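You operate a simulated robot arm through the tools that you are given. There is no shell and no other tool.

You are at the controls of a simulated robot arm. One attempt, no reset.

Task
Brush the dust off the circuit board under its clear cover.
Fine: power off first and left off; brush back, cover seated again.

It is judged by the outcome, as a careful person would: the job done as asked, and still so three seconds after it is handed in. It fails if anything else is knocked over, pushed out of place, dropped, spilled or broken. Lids that push on must go on centred and level and be pressed home; caps that screw on are set level and turned clockwise until they are tight.

Robot
A 7-joint arm with a two-finger gripper, fixed in place. Base frame: the origin is on the floor under the middle of its stand, x ahead of it, y to its left, z up; the work surface is at about z = 0.8. Lengths are in m, angles in rad, forces in N, time in s.
With the tool pointing down near the work surface it reaches from about 0.34 to 0.72 m from the base axis. Its first joint turns from -1.152 to 1.152 rad. Payload 2.45 kg.
The TCP is the grasp point between the finger pads, 0.026 m short of the fingertips. In the tool frame z runs along the fingers and y along their closing line. The gripper opens to 0.096 m; its body begins 0.069 m behind the TCP.
Orientation is that of the tool frame in the base frame, as [roll, pitch, yaw] about the fixed x, y, z axes, in that order (R = Rz(yaw) Ry(pitch) Rx(roll)). With the fingers straight down and closing along the base's y, the tool's x points along the base's -x, its y along +y and its z along -z.

Tools
- The arm moves only by the tool jog_arm. Its argument "deltas" is text: rows parted by semicolons, each of 7 numbers parted by spaces: the shift along the base's x, y, z in units of 50 mm (1.0 is 50 mm), then the turn, a rotation vector about the base's x, y, z in units of 4 degrees (1.0 is 4 degrees), then the gripper command, from -1 (shut) to 1 (fully open), values between in proportion. In form: tx ty tz ax ay az jaw; .... A call has 1 to 20 rows; each row shifts and turns the commanded pose from where the row before left it. A call with a number of a shift or a turn outside -1 to 1 is refused whole. A row lasts 0.2 s, in which the tool goes at most 0.05 m and 0.15 rad; a call with a longer step from one row to the next is refused whole, and so is a gripper value outside its range. A pose out of reach is approached as far as the arm can. The call stops where the force on the tool passes 40 N (or 10 N more than at its start, if that is more) or the arm is blocked; 0.2 s more then pass. The fingers move at their own pace (about 0.05 m/s each) and stop on an object; they squeeze with about 39 N. The grip force told is the motor's: it shows also when the fingers shut on nothing. Time passes only in rows, and 0.2 s behind the last, so rows that do not move let the fingers close. The reply holds the time, the measured pose of the TCP, the force on the tool along the base axes, the opening and the grip force, in the units named above and with some noise, with the torque about the TCP (base axes, N m) and any sound that the robot's microphone picked up.
- Cameras (640 x 400 px; columns grow to the right, rows downward): "scene" is fixed at [0.1312, -0.3778, 1.4178]; the picture's right is [0.97, -0.26, 0.00], its down [-0.16, -0.59, -0.79] and it looks along [0.21, 0.76, -0.61] (base axes); focal length 313 px, centre (320, 200). "wrist" rides on the gripper at [0.082, 0.003, -0.098] in the tool frame; the picture's right is [-0.04, 1.00, 0.00], its down [-0.73, -0.03, -0.68] and it looks along [-0.68, -0.03, 0.73] (tool axes); focal length 256 px, centre (320, 200). There is no depth. A picture from a camera that has moved, and an enlarged one, comes with that camera's place and axes in the base frame and with its lens.
- capture(camera): a new picture of that camera. The clock stands still meanwhile.
- zoom(camera, box): a new picture of the part [left, top, right, bottom] of that camera's present view, enlarged. The clock stands still meanwhile.
- sign_off(): hands the job in; it is judged then, once.

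Nothing tells you positions but the pictures and the camera data. Unless the task says otherwise, let go and move clear before handing in.

The tools are called after "Emit:" as a command line: name --argument value ..., lists and objects as JSON in quotes. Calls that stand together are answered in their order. jog_arm: Moves the arm, as the interface text tells. Its arguments: {"type":"object","properties":{"deltas":{"type":"string"}},"required":["deltas"]} The other tools are called the same way: capture (camera) takes a picture; zoom (camera, box) takes an enlarged picture of a part of a camera's view; sign_off () hands the job in.

At the start:

```text
t: 0.0
eef_pos: [0.3688, 0.2567, 1.1614]
orientation: [3.141, 0.0, -3.141]
contact_force: [-0.5, 0.2, -0.1]
ft_torque: [0.0, -0.03, -0.03]
grip_width: 0.096
grip_force: 0.0
```

scene: 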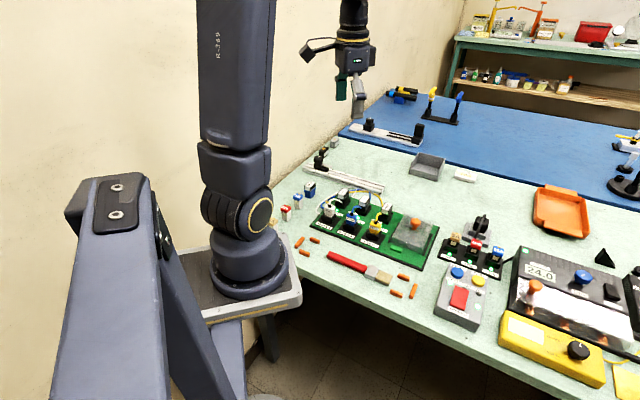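
wrist: 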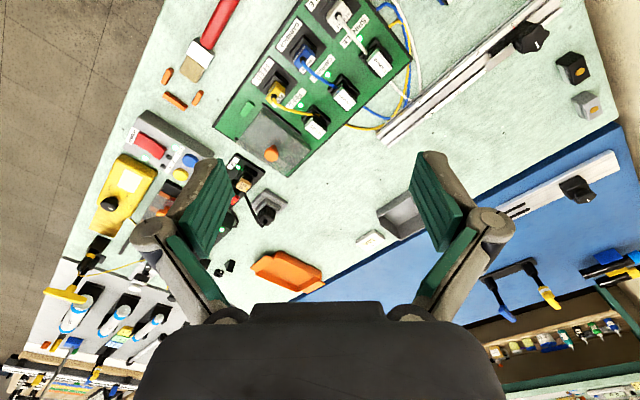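

I see a bench with a green circuit board that has a small clear cover with an orange knob, a red-handled brush in front of it, and several power/switch boxes to the right. I'll look closer before moving.

Emit:
zoom --camera "scene" --box '[290, 170, 450, 310]'

Emit:
zoom --camera "scene" --box '[420, 190, 640, 400]'

Emit:
zoom --camera "wrist" --box '[160, 0, 420, 180]'

Emit:
zoom --camera "wrist" --box '[20, 100, 300, 380]'

```text
2.86 times, centred on (370, 240) of scene
camera zoom: at [0.1312, -0.3778, 1.4178], right [0.97, -0.26, 0.0], down [-0.16, -0.59, -0.79], along [0.21, 0.76, -0.61], focal length 894 px, centre (177, 86)
```

zoom: 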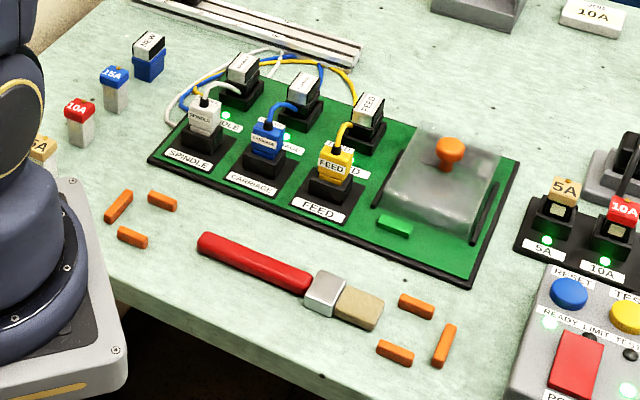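

```text
1.90 times, centred on (530, 295) of scene
camera zoom: at [0.1312, -0.3778, 1.4178], right [0.97, -0.26, 0.0], down [-0.16, -0.59, -0.79], along [0.21, 0.76, -0.61], focal length 596 px, centre (-80, 19)
```

zoom: 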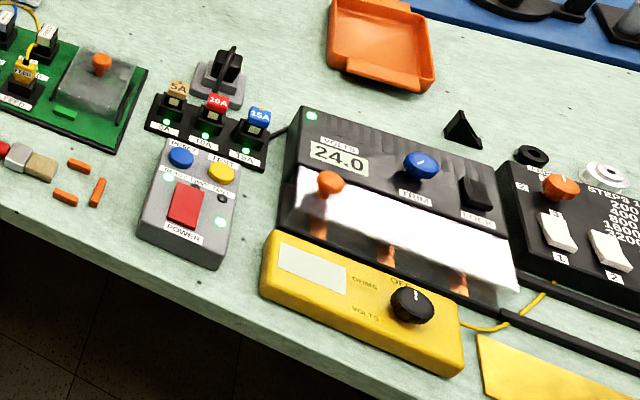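

```text
2.22 times, centred on (290, 90) of wrist
camera zoom: at [0.2861, 0.2613, 1.2599], right [0.04, 1.0, 0.0], down [0.73, -0.03, 0.68], along [0.68, -0.03, -0.73], focal length 569 px, centre (387, 444)
```

zoom: 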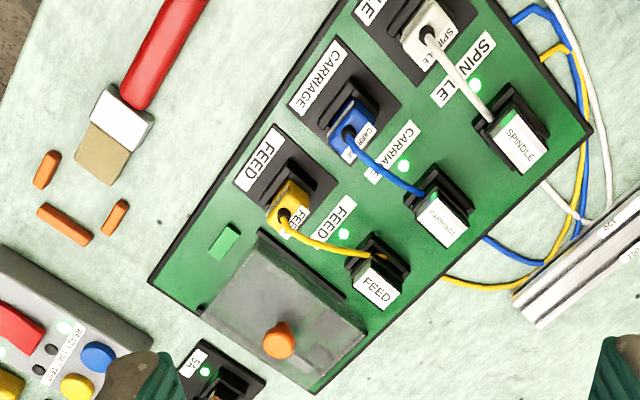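

```text
1.43 times, centred on (160, 240) of wrist
camera zoom: at [0.2861, 0.2613, 1.2599], right [0.04, 1.0, 0.0], down [0.73, -0.03, 0.68], along [0.68, -0.03, -0.73], focal length 366 px, centre (549, 143)
```

zoom: 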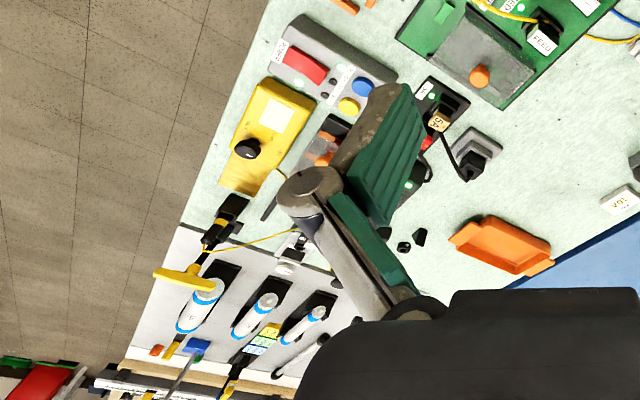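

The power unit with the red POWER rocker is near (0.53, -0.07), the cover's knob near (0.55, 0.165), and the brush lies from about (0.30, 0.15) to (0.41, 0.045). I'll move the arm high over the area for a closer look.

Emit:
jog_arm --deltas "0 -0.8 -0.2 0 0 0 1;0 -0.8 -0.2 0 0 0 1;0 -0.8 -0.2 0 0 0 1;0 -0.8 -0.2 0 0 0 1;0 -0.8 -0.2 0 0 0 1;0 0 0 0 0 0 1"

Emit:
capture --camera "wrist"

Emit:
zoom --camera "wrist" --box '[160, 0, 400, 150]'

Emit:
zoom --camera "wrist" --box '[340, 0, 580, 150]'

```text
t: 1.4
eef_pos: [0.3703, 0.0558, 1.1093]
orientation: [3.141, 0.001, 3.141]
contact_force: [-0.5, -0.6, 0.7]
ft_torque: [0.0, -0.05, 0.02]
grip_width: 0.0957
grip_force: 0.0
```

```text
taken
camera wrist: at [0.2873, 0.0605, 1.2063], right [0.04, 1.0, 0.0], down [0.73, -0.03, 0.68], along [0.68, -0.03, -0.73], focal length 256 px, centre (320, 200)
```

wrist: 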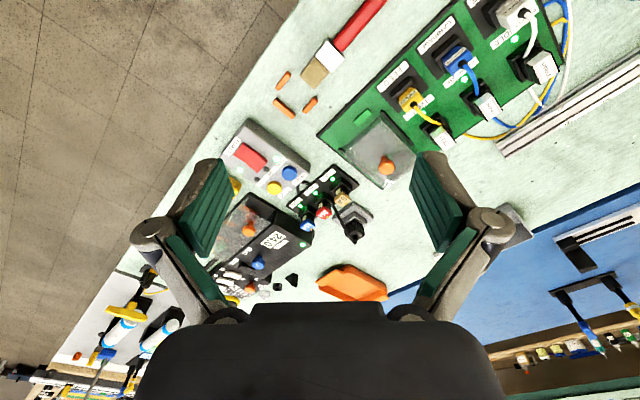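

```text
2.67 times, centred on (280, 75) of wrist
camera zoom: at [0.2873, 0.0605, 1.2063], right [0.04, 1.0, 0.0], down [0.73, -0.03, 0.68], along [0.68, -0.03, -0.73], focal length 683 px, centre (427, 533)
```

zoom: 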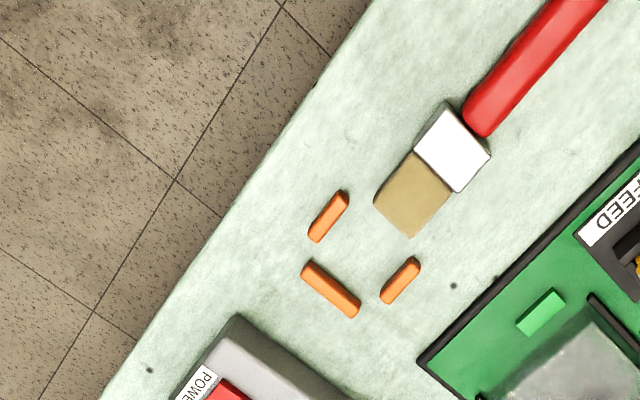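

```text
2.67 times, centred on (460, 75) of wrist
camera zoom: at [0.2873, 0.0605, 1.2063], right [0.04, 1.0, 0.0], down [0.73, -0.03, 0.68], along [0.68, -0.03, -0.73], focal length 683 px, centre (-53, 533)
```

zoom: 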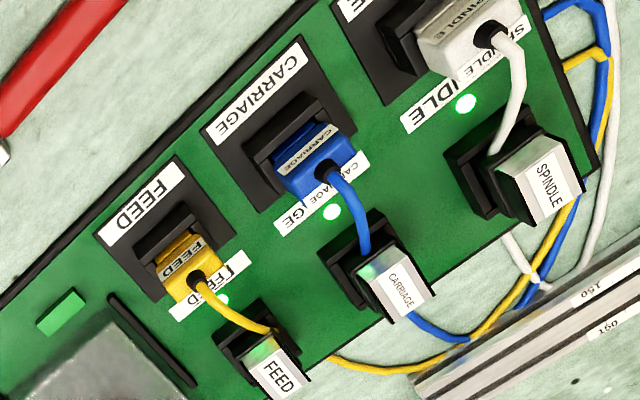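

Emit:
zoom --camera "wrist" --box '[310, 90, 450, 190]'

Emit:
zoom --camera "wrist" --box '[200, 110, 380, 230]'

Emit:
zoom --camera "scene" --box '[380, 200, 480, 280]'

Emit:
zoom --camera "scene" --box '[420, 200, 540, 340]'

```text
4.00 times, centred on (380, 140) of wrist
camera zoom: at [0.2873, 0.0605, 1.2063], right [0.04, 1.0, 0.0], down [0.73, -0.03, 0.68], along [0.68, -0.03, -0.73], focal length 1024 px, centre (80, 440)
```

zoom: 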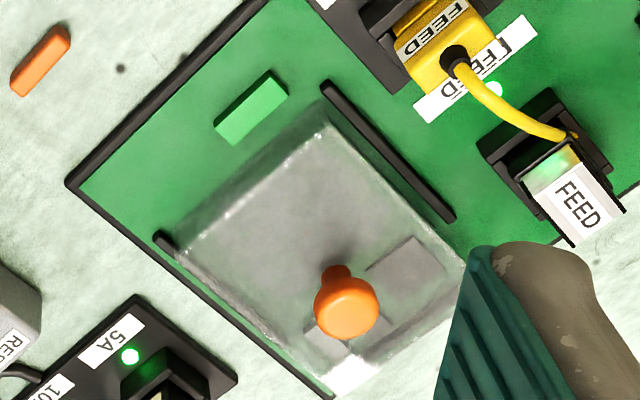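

```text
3.33 times, centred on (290, 170) of wrist
camera zoom: at [0.2873, 0.0605, 1.2063], right [0.04, 1.0, 0.0], down [0.73, -0.03, 0.68], along [0.68, -0.03, -0.73], focal length 853 px, centre (420, 300)
```

zoom: 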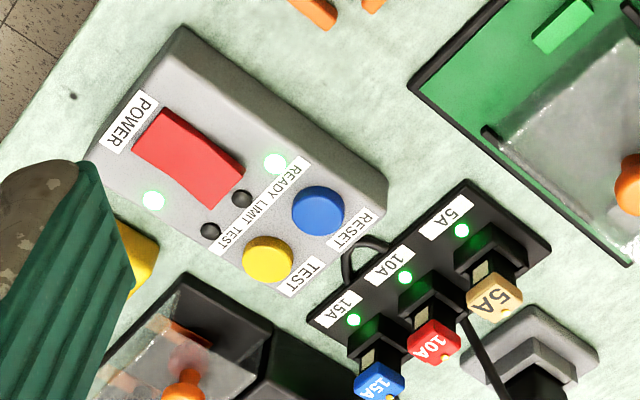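

```text
5.00 times, centred on (430, 240) of scene
camera zoom: at [0.1312, -0.3778, 1.4178], right [0.97, -0.26, 0.0], down [-0.16, -0.59, -0.79], along [0.21, 0.76, -0.61], focal length 1565 px, centre (-230, 0)
```

zoom: 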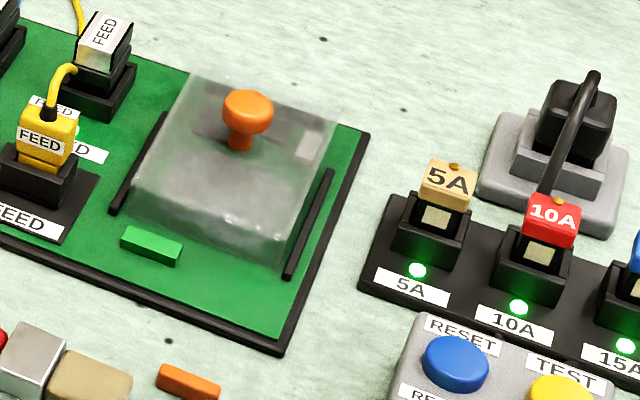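

```text
2.86 times, centred on (480, 270) of scene
camera zoom: at [0.1312, -0.3778, 1.4178], right [0.97, -0.26, 0.0], down [-0.16, -0.59, -0.79], along [0.21, 0.76, -0.61], focal length 894 px, centre (-137, 0)
```

zoom: 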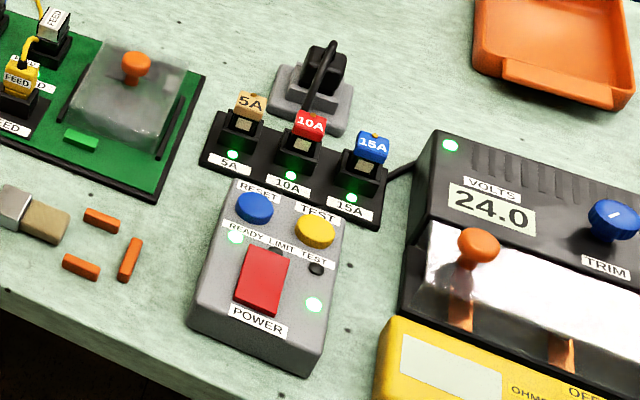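

The red POWER rocker on the grey unit looks like the board's switch, with its green lamps lit. I'll take a nearer look at the rocker and the cables before touching anything.

Emit:
jog_arm --deltas "0 -0.6 -0.4 0 0 0 1;0 -0.6 -0.4 0 0 0 1;0 -0.6 -0.4 0 0 0 1;0.3 -0.3 -0.4 0 0 0 1;0.3 -0.1 -0.4 0 0 0 1;0 0 0 0 0 0 1"

Emit:
capture --camera "wrist"

Emit:
zoom --camera "wrist" --box '[220, 0, 460, 150]'

Emit:
zoom --camera "wrist" --box '[220, 130, 460, 280]'

```text
t: 2.8
eef_pos: [0.3984, -0.0535, 1.0135]
orientation: [3.141, -0.001, 3.141]
contact_force: [0.2, 0.7, 0.1]
ft_torque: [0.01, 0.0, 0.02]
grip_width: 0.0962
grip_force: 0.2
```

```text
taken
camera wrist: at [0.3164, -0.0489, 1.111], right [0.04, 1.0, 0.0], down [0.73, -0.03, 0.68], along [0.68, -0.03, -0.73], focal length 256 px, centre (320, 200)
```

wrist: 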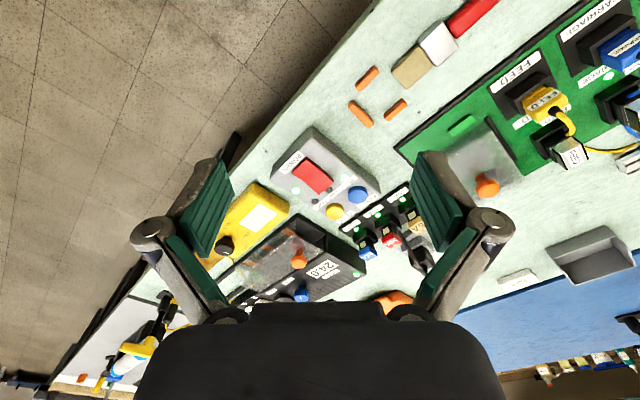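

```text
2.67 times, centred on (340, 75) of wrist
camera zoom: at [0.3164, -0.0489, 1.111], right [0.04, 1.0, 0.0], down [0.73, -0.03, 0.68], along [0.68, -0.03, -0.73], focal length 683 px, centre (267, 533)
```

zoom: 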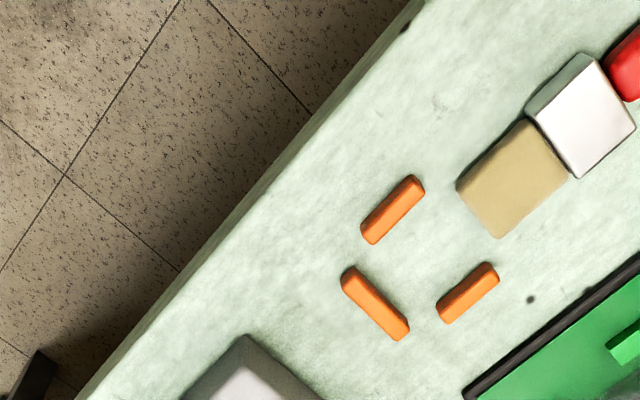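

```text
2.67 times, centred on (340, 205) of wrist
camera zoom: at [0.3164, -0.0489, 1.111], right [0.04, 1.0, 0.0], down [0.73, -0.03, 0.68], along [0.68, -0.03, -0.73], focal length 683 px, centre (267, 187)
```

zoom: 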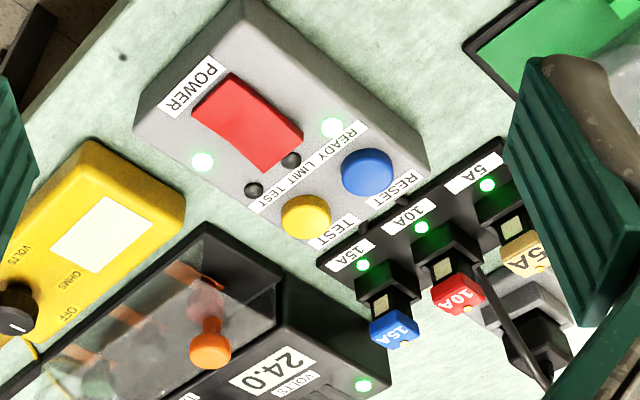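

Emit:
zoom --camera "scene" --box '[440, 275, 480, 315]'

Emit:
zoom --camera "wrist" --box '[270, 130, 360, 220]'

Emit:
zoom --camera "wrist" --box '[430, 110, 530, 210]'

Emit:
zoom --camera "scene" --box '[385, 210, 445, 260]'

```text
10.00 times, centred on (460, 295) of scene
camera zoom: at [0.1312, -0.3778, 1.4178], right [0.97, -0.26, 0.0], down [-0.16, -0.59, -0.79], along [0.21, 0.76, -0.61], focal length 3130 px, centre (-1080, -750)
```

zoom: 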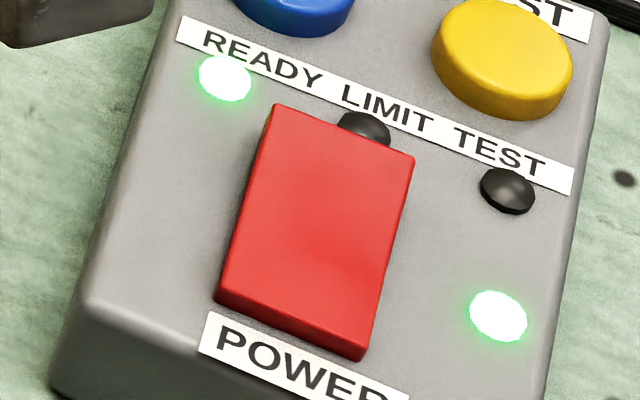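

```text
4.44 times, centred on (315, 175) of wrist
camera zoom: at [0.3164, -0.0489, 1.111], right [0.04, 1.0, 0.0], down [0.73, -0.03, 0.68], along [0.68, -0.03, -0.73], focal length 1138 px, centre (342, 311)
```

zoom: 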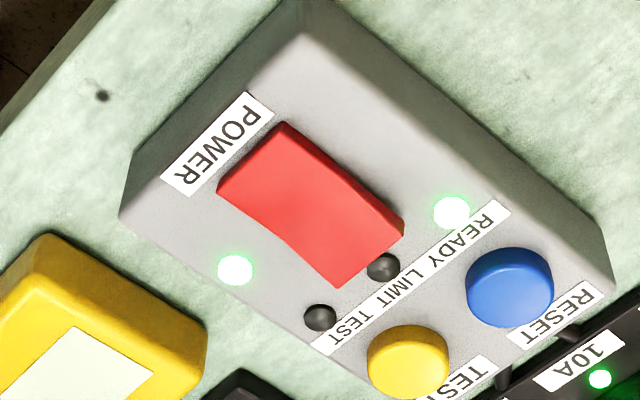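

```text
4.00 times, centred on (480, 160) of wrist
camera zoom: at [0.3164, -0.0489, 1.111], right [0.04, 1.0, 0.0], down [0.73, -0.03, 0.68], along [0.68, -0.03, -0.73], focal length 1024 px, centre (-320, 360)
```

zoom: 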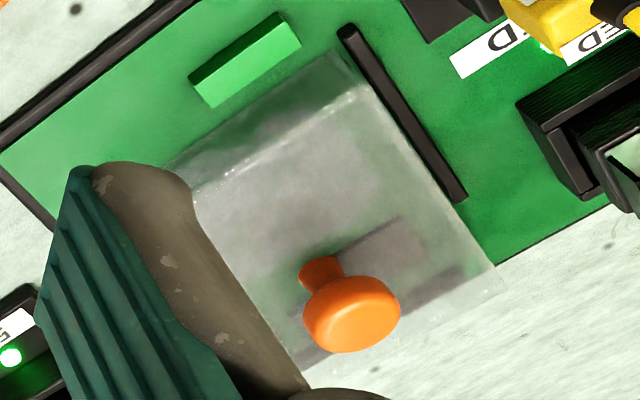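

```text
8.00 times, centred on (415, 235) of scene
camera zoom: at [0.1312, -0.3778, 1.4178], right [0.97, -0.26, 0.0], down [-0.16, -0.59, -0.79], along [0.21, 0.76, -0.61], focal length 2504 px, centre (-440, -80)
```

zoom: 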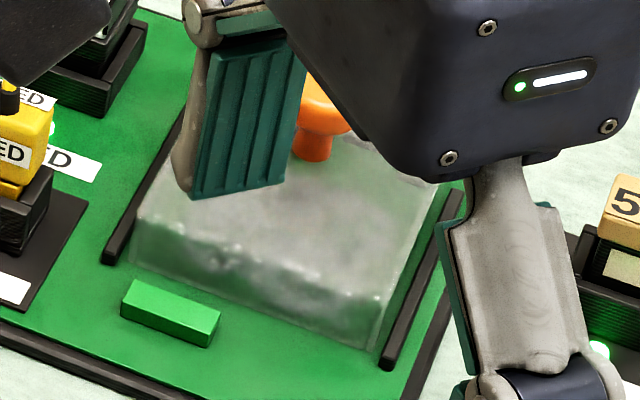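

The bench frame is turned about -43° relative to the base, so I'll turn the gripper to match. I'll then look at the rocker from its side to judge which half is raised.

Emit:
jog_arm --deltas "0.096 0.11 -0.09 0 0 -1 1;0.096 0.11 -0.09 0 0 -1 1;0.096 0.11 -0.09 0 0 -1 1;0.096 0.11 -0.09 0 0 -1 1;0.096 0.11 -0.09 0 0 -1 1;0.096 0.11 -0.09 0 0 -1 1;0.096 0.11 -0.09 0 0 -1 1;0.096 0.11 -0.09 0 0 -1 1;0.096 0.11 -0.09 0 0 -1 1;0.096 0.11 -0.09 0 0 -1 1;0.096 0.11 -0.09 0 0 -0.75 1;0 0 0 0 0 0 1"

Emit:
capture --camera "wrist"

Emit:
zoom --camera "wrist" --box '[240, 100, 400, 220]'

```text
t: 5.4
eef_pos: [0.4526, 0.0086, 0.964]
orientation: [-3.141, -0.002, 2.39]
contact_force: [0.0, -0.3, 0.3]
ft_torque: [0.0, -0.02, -0.01]
grip_width: 0.0962
grip_force: 0.1
```

```text
taken
camera wrist: at [0.3935, 0.0675, 1.0612], right [0.71, 0.7, 0.0], down [0.52, -0.52, 0.68], along [0.48, -0.48, -0.73], focal length 256 px, centre (320, 200)
```

wrist: 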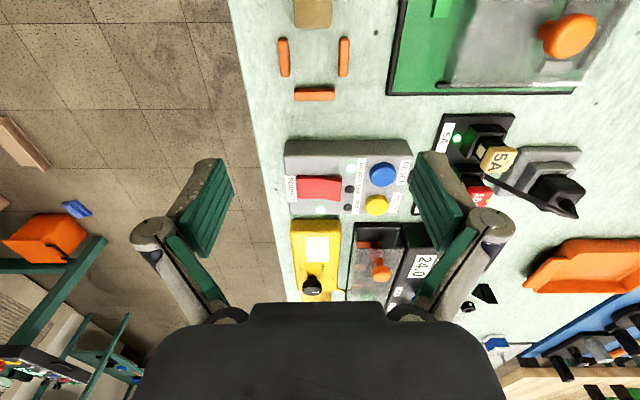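

```text
3.33 times, centred on (320, 160) of wrist
camera zoom: at [0.3935, 0.0675, 1.0612], right [0.71, 0.7, 0.0], down [0.52, -0.52, 0.68], along [0.48, -0.48, -0.73], focal length 853 px, centre (320, 333)
```

zoom: 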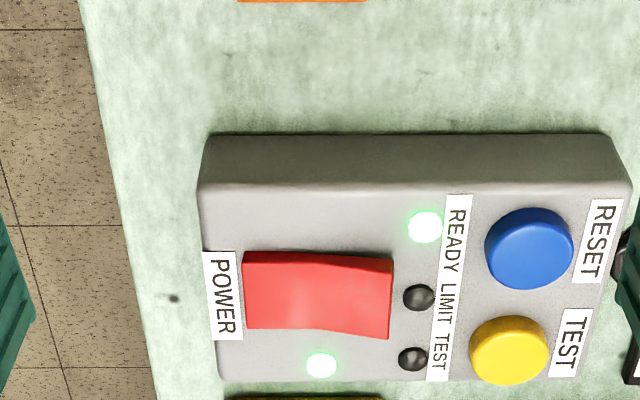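

The rocker's far half (toward the READY/LIMIT/TEST lamps) stands up and its POWER-label half is down, so pressing the far half should switch it off. I put that half at about (0.536, -0.060, 0.84). I'll shut the fingers and move over it, still high.

Emit:
jog_arm --deltas "0 0 0 0 0 0 -1;0.25 -0.2 0 0 0 0 -1;0.25 -0.2 0 0 0 0 -1;0.25 -0.2 0 0 0 0 -1;0.25 -0.2 0 0 0 0 -1;0.25 -0.2 0 0 0 0 -1;0.22 -0.17 -0.2 0 0 0 -1;0.2 -0.2 -0.4 0 0 0 -1;0 0 -0.5 0 0 0 -1;0 0 0 0 0 0 -1"

Emit:
capture --camera "wrist"

Emit:
zoom --camera "scene" --box '[420, 220, 520, 320]'

```text
t: 7.6
eef_pos: [0.5318, -0.0608, 0.9089]
orientation: [3.14, 0.0, 2.391]
contact_force: [0.0, -0.1, 0.6]
ft_torque: [0.02, 0.01, 0.01]
grip_width: 0.0
grip_force: 28.7
```

```text
taken
camera wrist: at [0.4739, -0.0011, 1.0062], right [0.71, 0.7, 0.0], down [0.52, -0.52, 0.68], along [0.48, -0.48, -0.73], focal length 256 px, centre (320, 200)
```

wrist: 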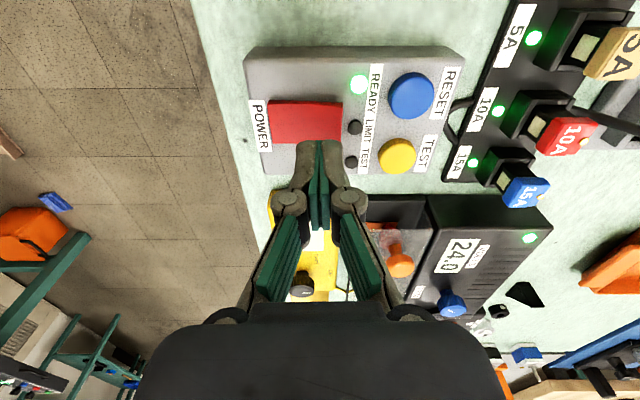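

```text
4.00 times, centred on (470, 270) of scene
camera zoom: at [0.1312, -0.3778, 1.4178], right [0.97, -0.26, 0.0], down [-0.16, -0.59, -0.79], along [0.21, 0.76, -0.61], focal length 1252 px, centre (-280, -80)
```

zoom: 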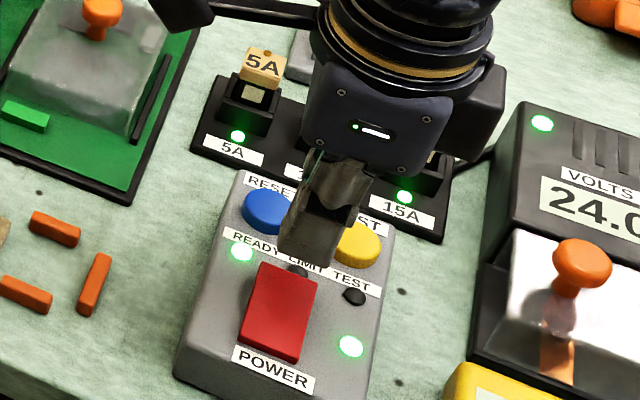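

The shut fingertips are at z≈0.883 over the far half of the rocker. I'll lower in small steps until contact.

Emit:
jog_arm --deltas "0.04 0.04 -0.2 0 0 0 -1;0 0 -0.2 0 0 0 -1;0 0 -0.15 0 0 0 -1;0 0 0 0 0 0 -1"

Emit:
zoom --camera "wrist" --box '[200, 0, 440, 200]'

Emit:
zoom --camera "scene" --box '[430, 250, 500, 320]'

```text
t: 8.6
eef_pos: [0.5366, -0.0593, 0.8812]
orientation: [3.142, 0.001, 2.392]
contact_force: [-0.3, -0.8, -0.2]
ft_torque: [0.02, 0.02, -0.02]
grip_width: 0.0001
grip_force: 28.6
```

```text
2.00 times, centred on (320, 100) of wrist
camera zoom: at [0.4785, 0.0002, 0.9783], right [0.71, 0.7, 0.0], down [0.52, -0.52, 0.68], along [0.48, -0.48, -0.73], focal length 512 px, centre (320, 400)
```

zoom: 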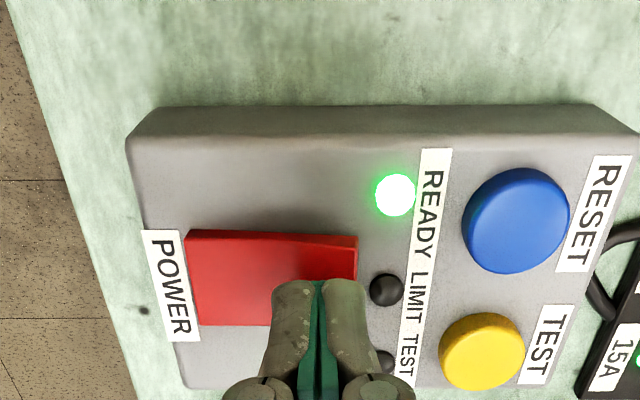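

```text
5.71 times, centred on (465, 285) of scene
camera zoom: at [0.1312, -0.3778, 1.4178], right [0.97, -0.26, 0.0], down [-0.16, -0.59, -0.79], along [0.21, 0.76, -0.61], focal length 1789 px, centre (-509, -286)
```

zoom: 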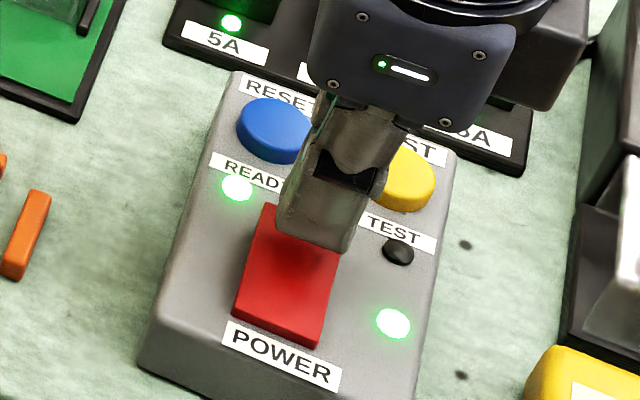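

Emit:
jog_arm --deltas "-0.03 -0.03 -0.06 0 0 0 -1;0 0 -0.06 0 0 0 -1;0 0 -0.06 0 0 0 -1;0 0 -0.06 0 0 0 -1;0 0 0 0 0 0 -1"

Emit:
zoom --camera "wrist" --box '[200, 0, 440, 200]'

```text
t: 9.8
eef_pos: [0.5352, -0.0608, 0.868]
orientation: [3.141, 0.001, 2.392]
contact_force: [-1.5, 1.7, 9.8]
ft_torque: [0.01, 0.11, -0.04]
grip_width: 0.0
grip_force: 28.1
```

```text
2.00 times, centred on (320, 100) of wrist
camera zoom: at [0.4771, -0.0008, 0.9661], right [0.71, 0.7, 0.0], down [0.52, -0.52, 0.68], along [0.48, -0.48, -0.73], focal length 512 px, centre (320, 400)
```

zoom: 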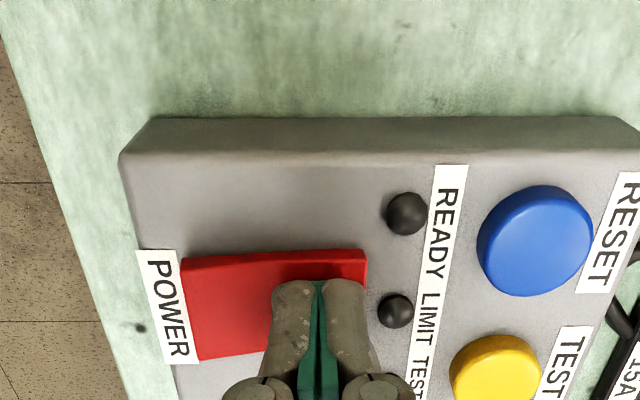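

The READY lamp has gone dark. I'll lift off and check that the rocker stays over and the other lamps are out.

Emit:
jog_arm --deltas "0 0 0.3 0 0 0 -1;0 0 0.8 0 0 0 -1;0 0 0.8 0 0 0 -1;0 0 0 0 0 0 -1"

Emit:
capture --camera "scene"

Emit:
zoom --camera "wrist" --box '[220, 0, 420, 200]'

Emit:
zoom --camera "scene" --box '[300, 180, 540, 330]'

```text
t: 10.8
eef_pos: [0.5371, -0.0637, 0.9622]
orientation: [3.141, 0.0, 2.392]
contact_force: [-0.4, -0.7, -0.9]
ft_torque: [-0.01, 0.0, -0.01]
grip_width: 0.0001
grip_force: 28.1
```

```text
taken
```

scene: 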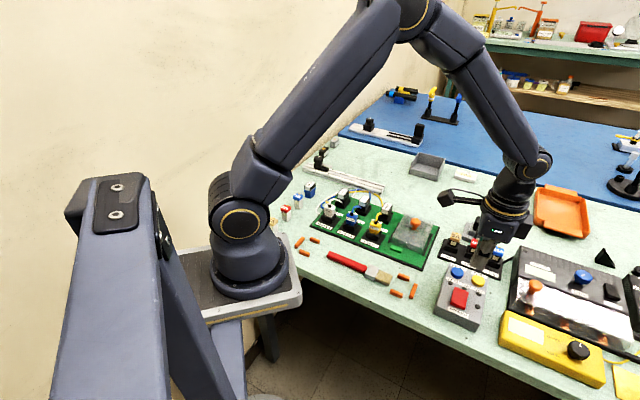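

```text
2.00 times, centred on (320, 100) of wrist
camera zoom: at [0.479, -0.0041, 1.0597], right [0.71, 0.7, 0.0], down [0.52, -0.52, 0.68], along [0.48, -0.48, -0.73], focal length 512 px, centre (320, 400)
```

zoom: 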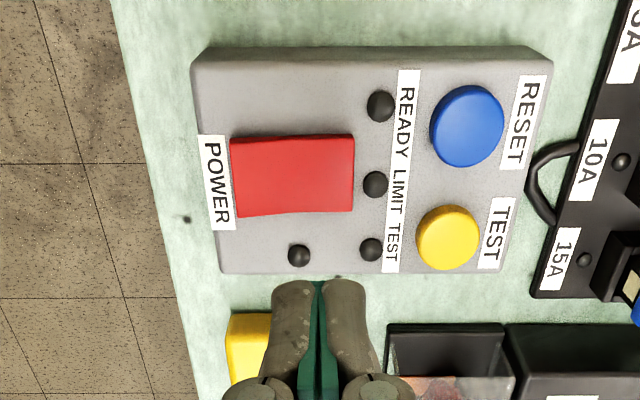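

```text
2.67 times, centred on (420, 255) of scene
camera zoom: at [0.1312, -0.3778, 1.4178], right [0.97, -0.26, 0.0], down [-0.16, -0.59, -0.79], along [0.21, 0.76, -0.61], focal length 835 px, centre (53, 53)
```

zoom: 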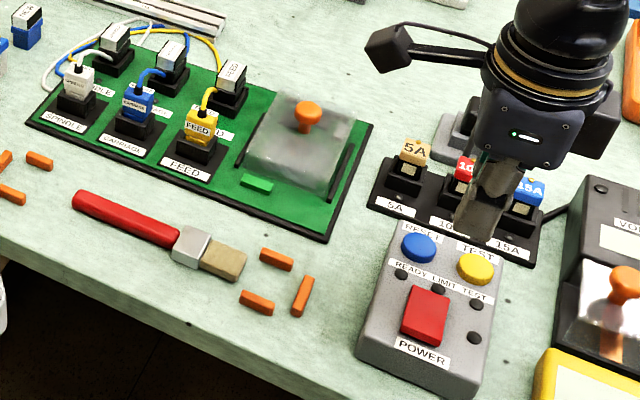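

All lamps and the 24 V display are now dark, so the power is off. Next is the cover, with its knob near (0.55, 0.165). I'll move over it to fix its position and find a free spot to set it down behind the board.

Emit:
jog_arm --deltas "0 0 0.6 0 0 -0.5 -1;-0.1 0.7 0.5 0 0 0 1;-0.1 0.85 0.25 0 0 0 1;-0.15 0.9 0.2 0 0 0 1;-0.15 0.9 0.1 0 0 0 1;-0.15 0.9 0.1 0 0 0 1;-0.1 0.9 0 0 0 0 1;0 0.15 0 0 0 0 1;0 0 0 0 0 0 1"

Emit:
capture --camera "wrist"

Emit:
zoom --camera "wrist" --box '[220, 0, 440, 150]'

Emit:
zoom --camera "wrist" --box '[350, 0, 590, 150]'

```text
t: 12.8
eef_pos: [0.4974, 0.204, 1.0515]
orientation: [3.141, 0.0, 2.356]
contact_force: [0.0, 0.2, 0.1]
ft_torque: [0.0, -0.02, 0.0]
grip_width: 0.0959
grip_force: 0.0
```

```text
taken
camera wrist: at [0.4425, 0.2656, 1.1484], right [0.73, 0.68, 0.0], down [0.5, -0.54, 0.68], along [0.46, -0.5, -0.73], focal length 256 px, centre (320, 200)
```

wrist: 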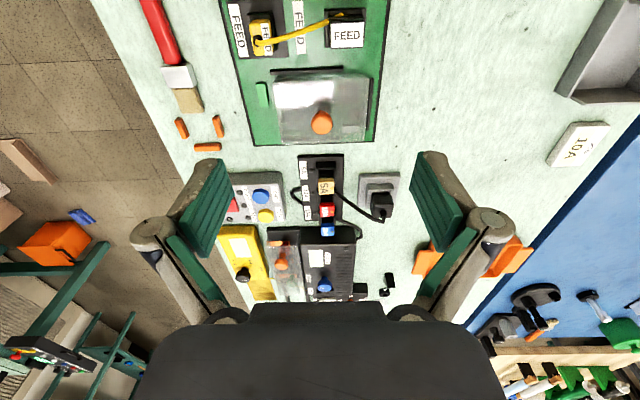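

```text
2.67 times, centred on (330, 75) of wrist
camera zoom: at [0.4425, 0.2656, 1.1484], right [0.73, 0.68, 0.0], down [0.5, -0.54, 0.68], along [0.46, -0.5, -0.73], focal length 683 px, centre (293, 533)
```

zoom: 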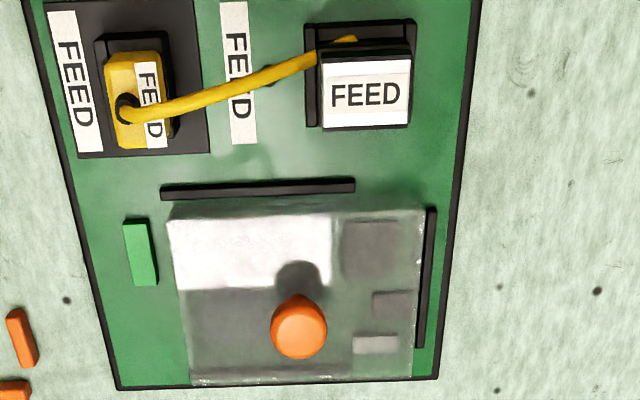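

```text
2.67 times, centred on (470, 75) of wrist
camera zoom: at [0.4425, 0.2656, 1.1484], right [0.73, 0.68, 0.0], down [0.5, -0.54, 0.68], along [0.46, -0.5, -0.73], focal length 683 px, centre (-80, 533)
```

zoom: 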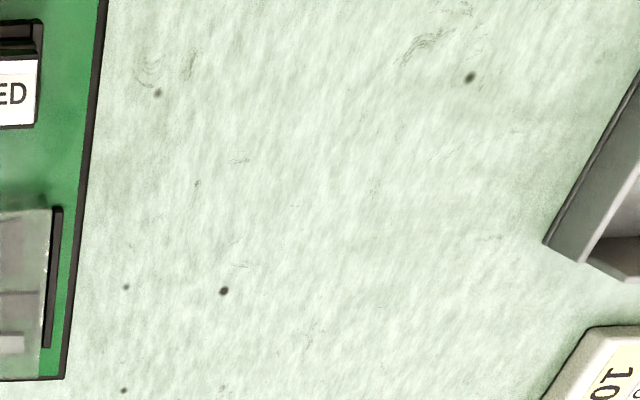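

There's a large free bench area behind the board. The cover is about 80 × 113 mm with its knob centred near (0.540, 0.163), knob cap at z≈0.85–0.866 and cover top at z≈0.835. I'll go over the knob and check the alignment.

Emit:
jog_arm --deltas "0.213 -0.205 -0.5 0 0 0 1;0.213 -0.205 -0.6 0 0 0 1;0.213 -0.205 -0.6 0 0 0 1;0.213 -0.205 -0.5 0 0 0 1;0 0 0 0 0 0 1"

Emit:
capture --camera "wrist"

Emit:
zoom --camera "scene" --box '[370, 180, 470, 280]'

```text
t: 14.0
eef_pos: [0.5387, 0.1622, 0.9422]
orientation: [-3.141, 0.0, 2.357]
contact_force: [-1.2, -0.3, 0.5]
ft_torque: [0.02, 0.0, 0.02]
grip_width: 0.096
grip_force: 0.0
```

```text
taken
camera wrist: at [0.4827, 0.224, 1.0394], right [0.73, 0.68, 0.0], down [0.5, -0.54, 0.68], along [0.46, -0.5, -0.73], focal length 256 px, centre (320, 200)
```

wrist: 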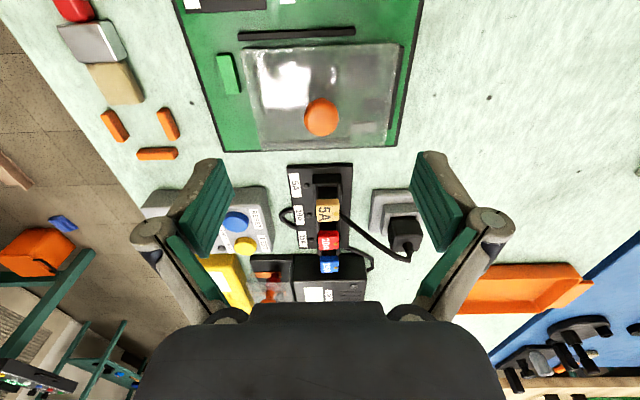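

```text
4.00 times, centred on (420, 230) of scene
camera zoom: at [0.1312, -0.3778, 1.4178], right [0.97, -0.26, 0.0], down [-0.16, -0.59, -0.79], along [0.21, 0.76, -0.61], focal length 1252 px, centre (-80, 80)
```

zoom: 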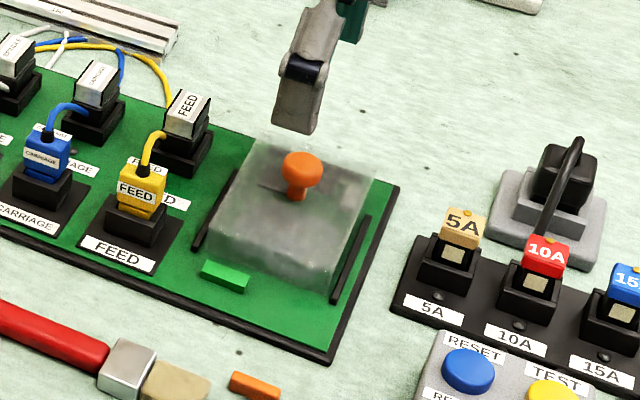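

Emit:
jog_arm --deltas "0.02 -0.02 -0.5 0 0 0 1;0 0 -0.5 0 0 0 1;0 0 -0.3 0 0 0 1;0 0 0 0 0 0 1"

Emit:
capture --camera "wrist"

Emit:
zoom --camera "scene" --box '[380, 190, 460, 270]'

```text
t: 15.0
eef_pos: [0.5412, 0.1625, 0.8759]
orientation: [-3.14, 0.0, 2.357]
contact_force: [0.2, -0.4, -0.1]
ft_torque: [-0.02, -0.03, 0.02]
grip_width: 0.0958
grip_force: 0.0
```

```text
taken
camera wrist: at [0.4854, 0.2237, 0.9724], right [0.73, 0.68, 0.0], down [0.5, -0.54, 0.68], along [0.46, -0.5, -0.73], focal length 256 px, centre (320, 200)
```

wrist: 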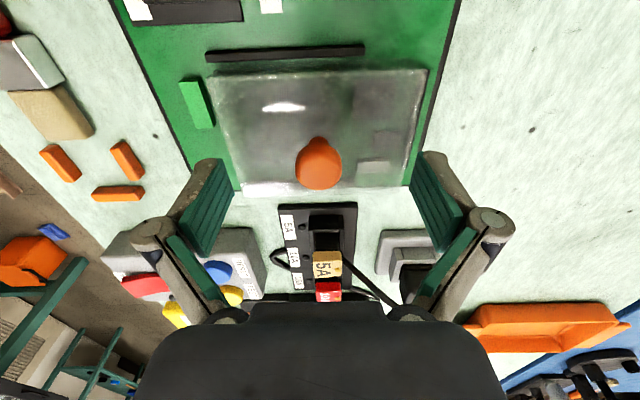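

```text
5.00 times, centred on (420, 230) of scene
camera zoom: at [0.1312, -0.3778, 1.4178], right [0.97, -0.26, 0.0], down [-0.16, -0.59, -0.79], along [0.21, 0.76, -0.61], focal length 1565 px, centre (-180, 50)
```

zoom: 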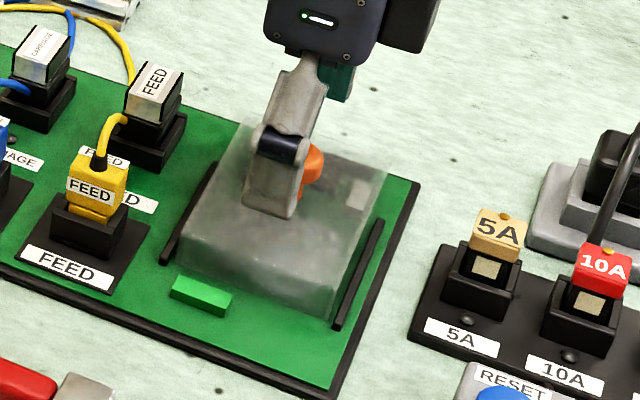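

The knob is centred between the fingers. I'll lower 8 mm to straddle the cap and close.

Emit:
jog_arm --deltas "0 0 -0.08 0 0 0 1;0 0 -0.08 0 0 0 1;0 0 0 0 0 0 1;0 0 0 0 0 0 -1;0 0 0 0 0 0 -1;0 0 0 0 0 0 -1;0 0 0 0 0 0 -1;0 0 0 0 0 0 -1;0 0 0 0 0 0 -1"

Emit:
capture --camera "wrist"

Emit:
zoom --camera "scene" --box '[380, 190, 460, 270]'

```text
t: 17.0
eef_pos: [0.5431, 0.1633, 0.8677]
orientation: [-3.14, -0.001, 2.358]
contact_force: [0.3, -1.4, 0.8]
ft_torque: [0.01, -0.01, 0.03]
grip_width: 0.0237
grip_force: 39.5
```

```text
taken
camera wrist: at [0.4864, 0.2235, 0.9651], right [0.73, 0.68, 0.0], down [0.5, -0.54, 0.68], along [0.46, -0.5, -0.73], focal length 256 px, centre (320, 200)
```

wrist: 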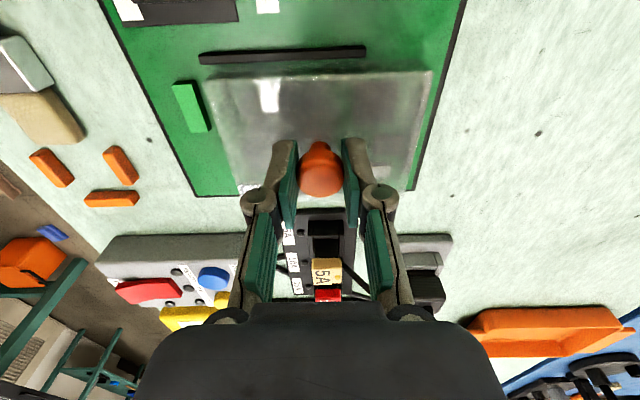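

```text
5.00 times, centred on (420, 230) of scene
camera zoom: at [0.1312, -0.3778, 1.4178], right [0.97, -0.26, 0.0], down [-0.16, -0.59, -0.79], along [0.21, 0.76, -0.61], focal length 1565 px, centre (-180, 50)
```

zoom: 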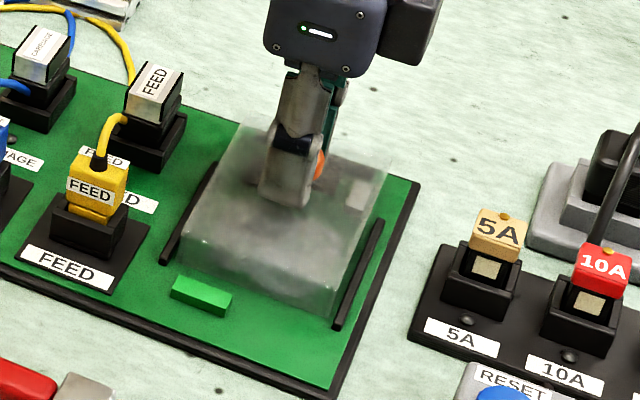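

The knob is gripped (24 mm). I'll lift straight up slowly.

Emit:
jog_arm --deltas "0 0 0.1 0 0 0 -1;0 0 0.1 0 0 0 -1;0 0 0.2 0 0 0 -1;0 0 0.2 0 0 0 -1;0 0 0 0 0 0 -1"

Emit:
zoom --camera "scene" --box '[370, 180, 470, 280]'

Emit:
capture --camera "wrist"

```text
t: 18.2
eef_pos: [0.5417, 0.1623, 0.8969]
orientation: [-3.141, 0.0, 2.356]
contact_force: [0.1, -0.4, -0.8]
ft_torque: [0.03, -0.01, 0.02]
grip_width: 0.0236
grip_force: 38.6
```

```text
4.00 times, centred on (420, 230) of scene
camera zoom: at [0.1312, -0.3778, 1.4178], right [0.97, -0.26, 0.0], down [-0.16, -0.59, -0.79], along [0.21, 0.76, -0.61], focal length 1252 px, centre (-80, 80)
```

zoom: 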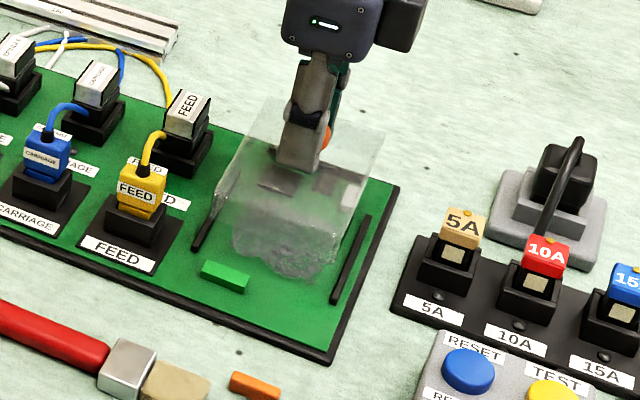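

```text
taken
camera wrist: at [0.4851, 0.2236, 0.9951], right [0.73, 0.68, 0.0], down [0.5, -0.54, 0.68], along [0.46, -0.5, -0.73], focal length 256 px, centre (320, 200)
```

wrist: 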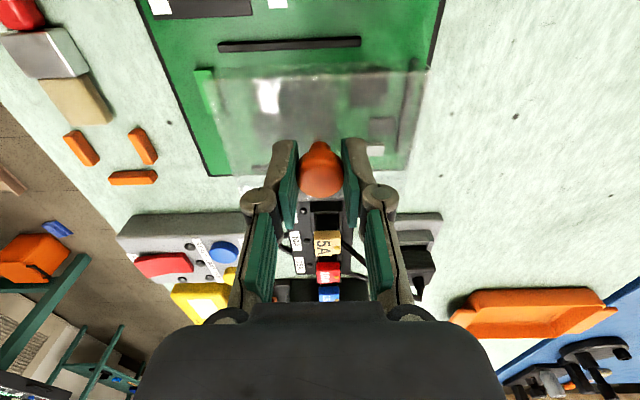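

The cover came away cleanly. I'll raise it further and carry it to the open bench behind the board.

Emit:
jog_arm --deltas "0 0 0.5 0 0 0 -1;0 0 0.5 0 0 0 -1;0.165 0.29 0 0 0 0 -1;0.33 0.58 0 0 0 0 -1;0.33 0.58 0 0 0 0 -1;0.33 0.58 0 0 0 0 -1;0.33 0.58 0 0 0 0 -1;0.165 0.29 0 0 0 0 -1;0 0 0 0 0 0 -1"

Emit:
capture --camera "wrist"

Emit:
zoom --camera "scene" --box '[340, 130, 500, 270]'

```text
t: 20.2
eef_pos: [0.6261, 0.3073, 0.9501]
orientation: [3.141, -0.001, 2.356]
contact_force: [-0.3, 0.5, -0.1]
ft_torque: [0.02, -0.01, 0.02]
grip_width: 0.0237
grip_force: 39.2
```

```text
taken
camera wrist: at [0.5693, 0.3692, 1.0462], right [0.73, 0.68, 0.0], down [0.5, -0.54, 0.68], along [0.46, -0.5, -0.73], focal length 256 px, centre (320, 200)
```

wrist: 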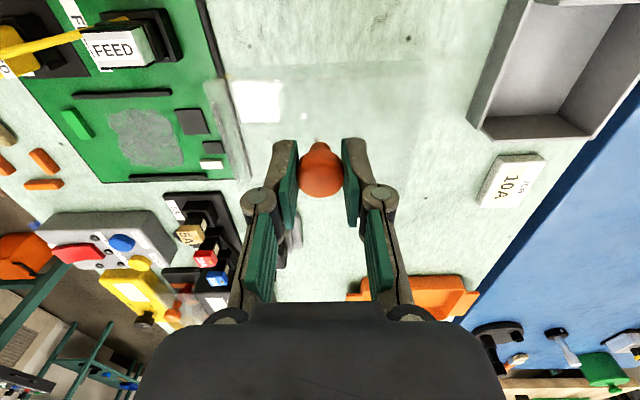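

```text
2.86 times, centred on (420, 200) of scene
camera zoom: at [0.1312, -0.3778, 1.4178], right [0.97, -0.26, 0.0], down [-0.16, -0.59, -0.79], along [0.21, 0.76, -0.61], focal length 894 px, centre (34, 200)
```

zoom: 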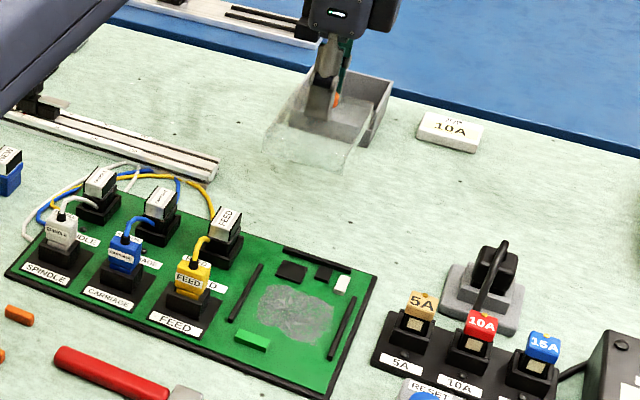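

The dust patch is now uncovered on the front-middle of the bay, with chips at the back and rails on three sides. I'll lower the cover onto the open bench here.

Emit:
jog_arm --deltas "0 0 -0.4 0 0 0 -1;0 0 -0.5 0 0 0 -1;0 0 -0.4 0 0 0 -1;0 0 -0.2 0 0 0 -1;0 0 -0.1 0 0 0 -1;0 0 0 0 0 0 -1"

Emit:
zoom --camera "scene" --box '[380, 130, 480, 220]'

```text
t: 21.6
eef_pos: [0.6233, 0.3079, 0.8679]
orientation: [3.141, 0.001, 2.358]
contact_force: [-0.5, 0.7, -0.3]
ft_torque: [0.0, 0.04, 0.01]
grip_width: 0.0234
grip_force: 38.8
```

```text
4.44 times, centred on (430, 175) of scene
camera zoom: at [0.1312, -0.3778, 1.4178], right [0.97, -0.26, 0.0], down [-0.16, -0.59, -0.79], along [0.21, 0.76, -0.61], focal length 1391 px, centre (-169, 311)
```

zoom: 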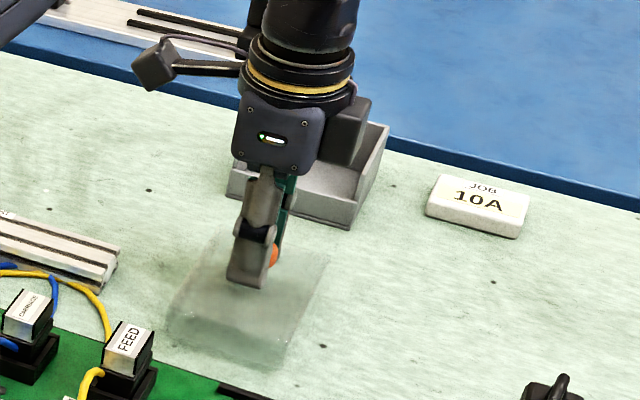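

Emit:
jog_arm --deltas "0 0 -0.04 0 0 0 -1;0 0 -0.04 0 0 0 -1;0 0 -0.04 0 0 0 -1;0 0 0 0 0 0 -1"

```text
t: 22.6
eef_pos: [0.6236, 0.3078, 0.8622]
orientation: [3.141, 0.001, 2.355]
contact_force: [-0.5, 0.1, 0.2]
ft_torque: [0.0, 0.03, -0.01]
grip_width: 0.0236
grip_force: 38.9
```

Emit:
jog_arm --deltas "0 0 -0.03 0 0 0 -1;0 0 0 0 0 0 -1"

Emit:
jog_arm --deltas "0 0 -0.03 0 0 0 -1;0 0 0 0 0 0 -1"

```text
t: 23.2
eef_pos: [0.625, 0.3084, 0.8602]
orientation: [3.141, 0.0, 2.355]
contact_force: [-0.2, 0.2, 0.6]
ft_torque: [-0.03, 0.0, 0.01]
grip_width: 0.0235
grip_force: 38.1
```

```text
t: 23.8
eef_pos: [0.6245, 0.3075, 0.8589]
orientation: [-3.141, 0.0, 2.356]
contact_force: [0.2, 0.4, -0.2]
ft_torque: [0.03, 0.04, 0.01]
grip_width: 0.0236
grip_force: 39.0
```

Emit:
jog_arm --deltas "0 0 -0.03 0 0 0 -1;0 0 0 0 0 0 -1"

Emit:
jog_arm --deltas "0 0 -0.03 0 0 0 -1;0 0 0 0 0 0 -1"

Emit:
jog_arm --deltas "0 0 -0.03 0 0 0 -1;0 0 0 0 0 0 -1"

Emit:
zoom --camera "scene" --box '[380, 140, 460, 220]'

```text
t: 24.4
eef_pos: [0.625, 0.3068, 0.8599]
orientation: [3.139, -0.001, 2.357]
contact_force: [-7.2, -2.0, 18.5]
ft_torque: [-0.04, 0.1, 0.02]
grip_width: 0.0238
grip_force: 38.5
```

```text
t: 25.0
eef_pos: [0.6257, 0.3075, 0.8599]
orientation: [3.135, 0.0, 2.356]
contact_force: [-4.0, -2.2, 33.1]
ft_torque: [0.03, 0.15, 0.0]
grip_width: 0.0236
grip_force: 39.1
```

```text
t: 25.6
eef_pos: [0.6247, 0.3085, 0.8569]
orientation: [3.136, 0.002, 2.356]
contact_force: [-4.0, -2.2, 33.1]
ft_torque: [-0.09, 0.02, -0.02]
grip_width: 0.0235
grip_force: 38.7
```

```text
5.00 times, centred on (420, 180) of scene
camera zoom: at [0.1304, -0.3782, 1.4178], right [0.97, -0.26, 0.0], down [-0.16, -0.59, -0.79], along [0.21, 0.76, -0.61], focal length 1565 px, centre (-180, 300)
```

zoom: 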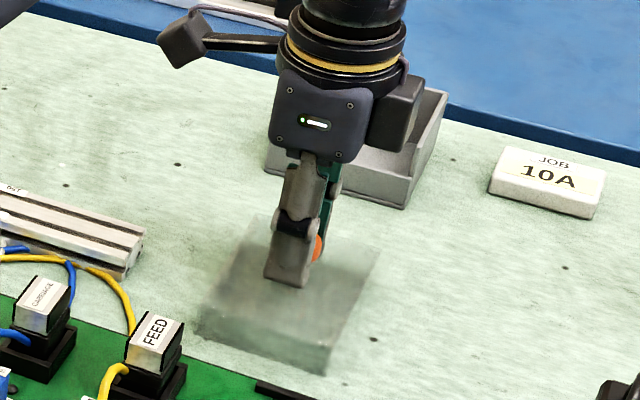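

The cover is on the bench (contact at about 10 mm below its seated height). I'll relieve the pressure, open the fingers and rise.

Emit:
jog_arm --deltas "0 0 0.06 0 0 0 -1;0 0 0 0 0 0 -1;0 0 0 0 0 0 1;0 0 0 0 0 0 1;0 0 0 0 0 0 1;0 0 0 0 0 0 1;0 0 0 0 0 0 1"

Emit:
jog_arm --deltas "0 0 0.2 0 0 0 1;0 0 0.6 0 0 0 1;0 0 0.8 0 0 0 1;0 0 0.8 0 0 0 1;0 0 0.8 0 0 0 1;0 0 0 0 0 0 1"

Emit:
capture --camera "wrist"

Emit:
capture --camera "scene"

```text
t: 27.2
eef_pos: [0.6242, 0.3082, 0.857]
orientation: [3.141, 0.001, 2.357]
contact_force: [0.4, 0.2, -0.4]
ft_torque: [0.0, 0.0, 0.0]
grip_width: 0.0959
grip_force: 0.0
```

```text
t: 28.6
eef_pos: [0.6246, 0.3075, 1.0179]
orientation: [-3.141, 0.001, 2.356]
contact_force: [0.2, 0.6, 0.5]
ft_torque: [0.0, 0.01, -0.03]
grip_width: 0.0962
grip_force: 0.0
```

```text
taken
camera wrist: at [0.5675, 0.3695, 1.1151], right [0.73, 0.68, 0.0], down [0.5, -0.54, 0.68], along [0.46, -0.5, -0.73], focal length 256 px, centre (320, 200)
```

wrist: 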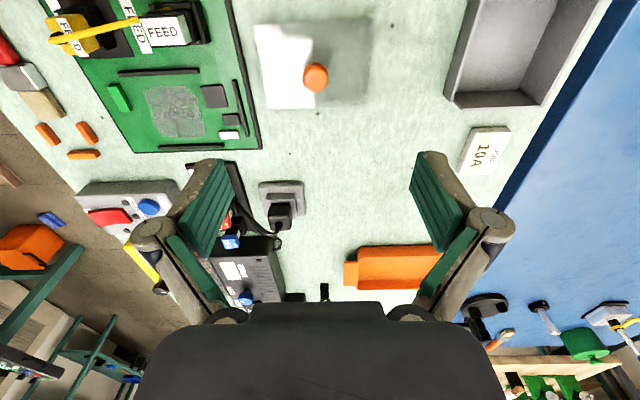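

```text
taken
```

scene: 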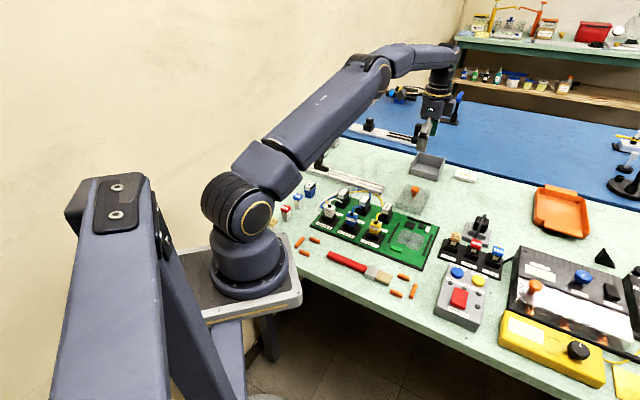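

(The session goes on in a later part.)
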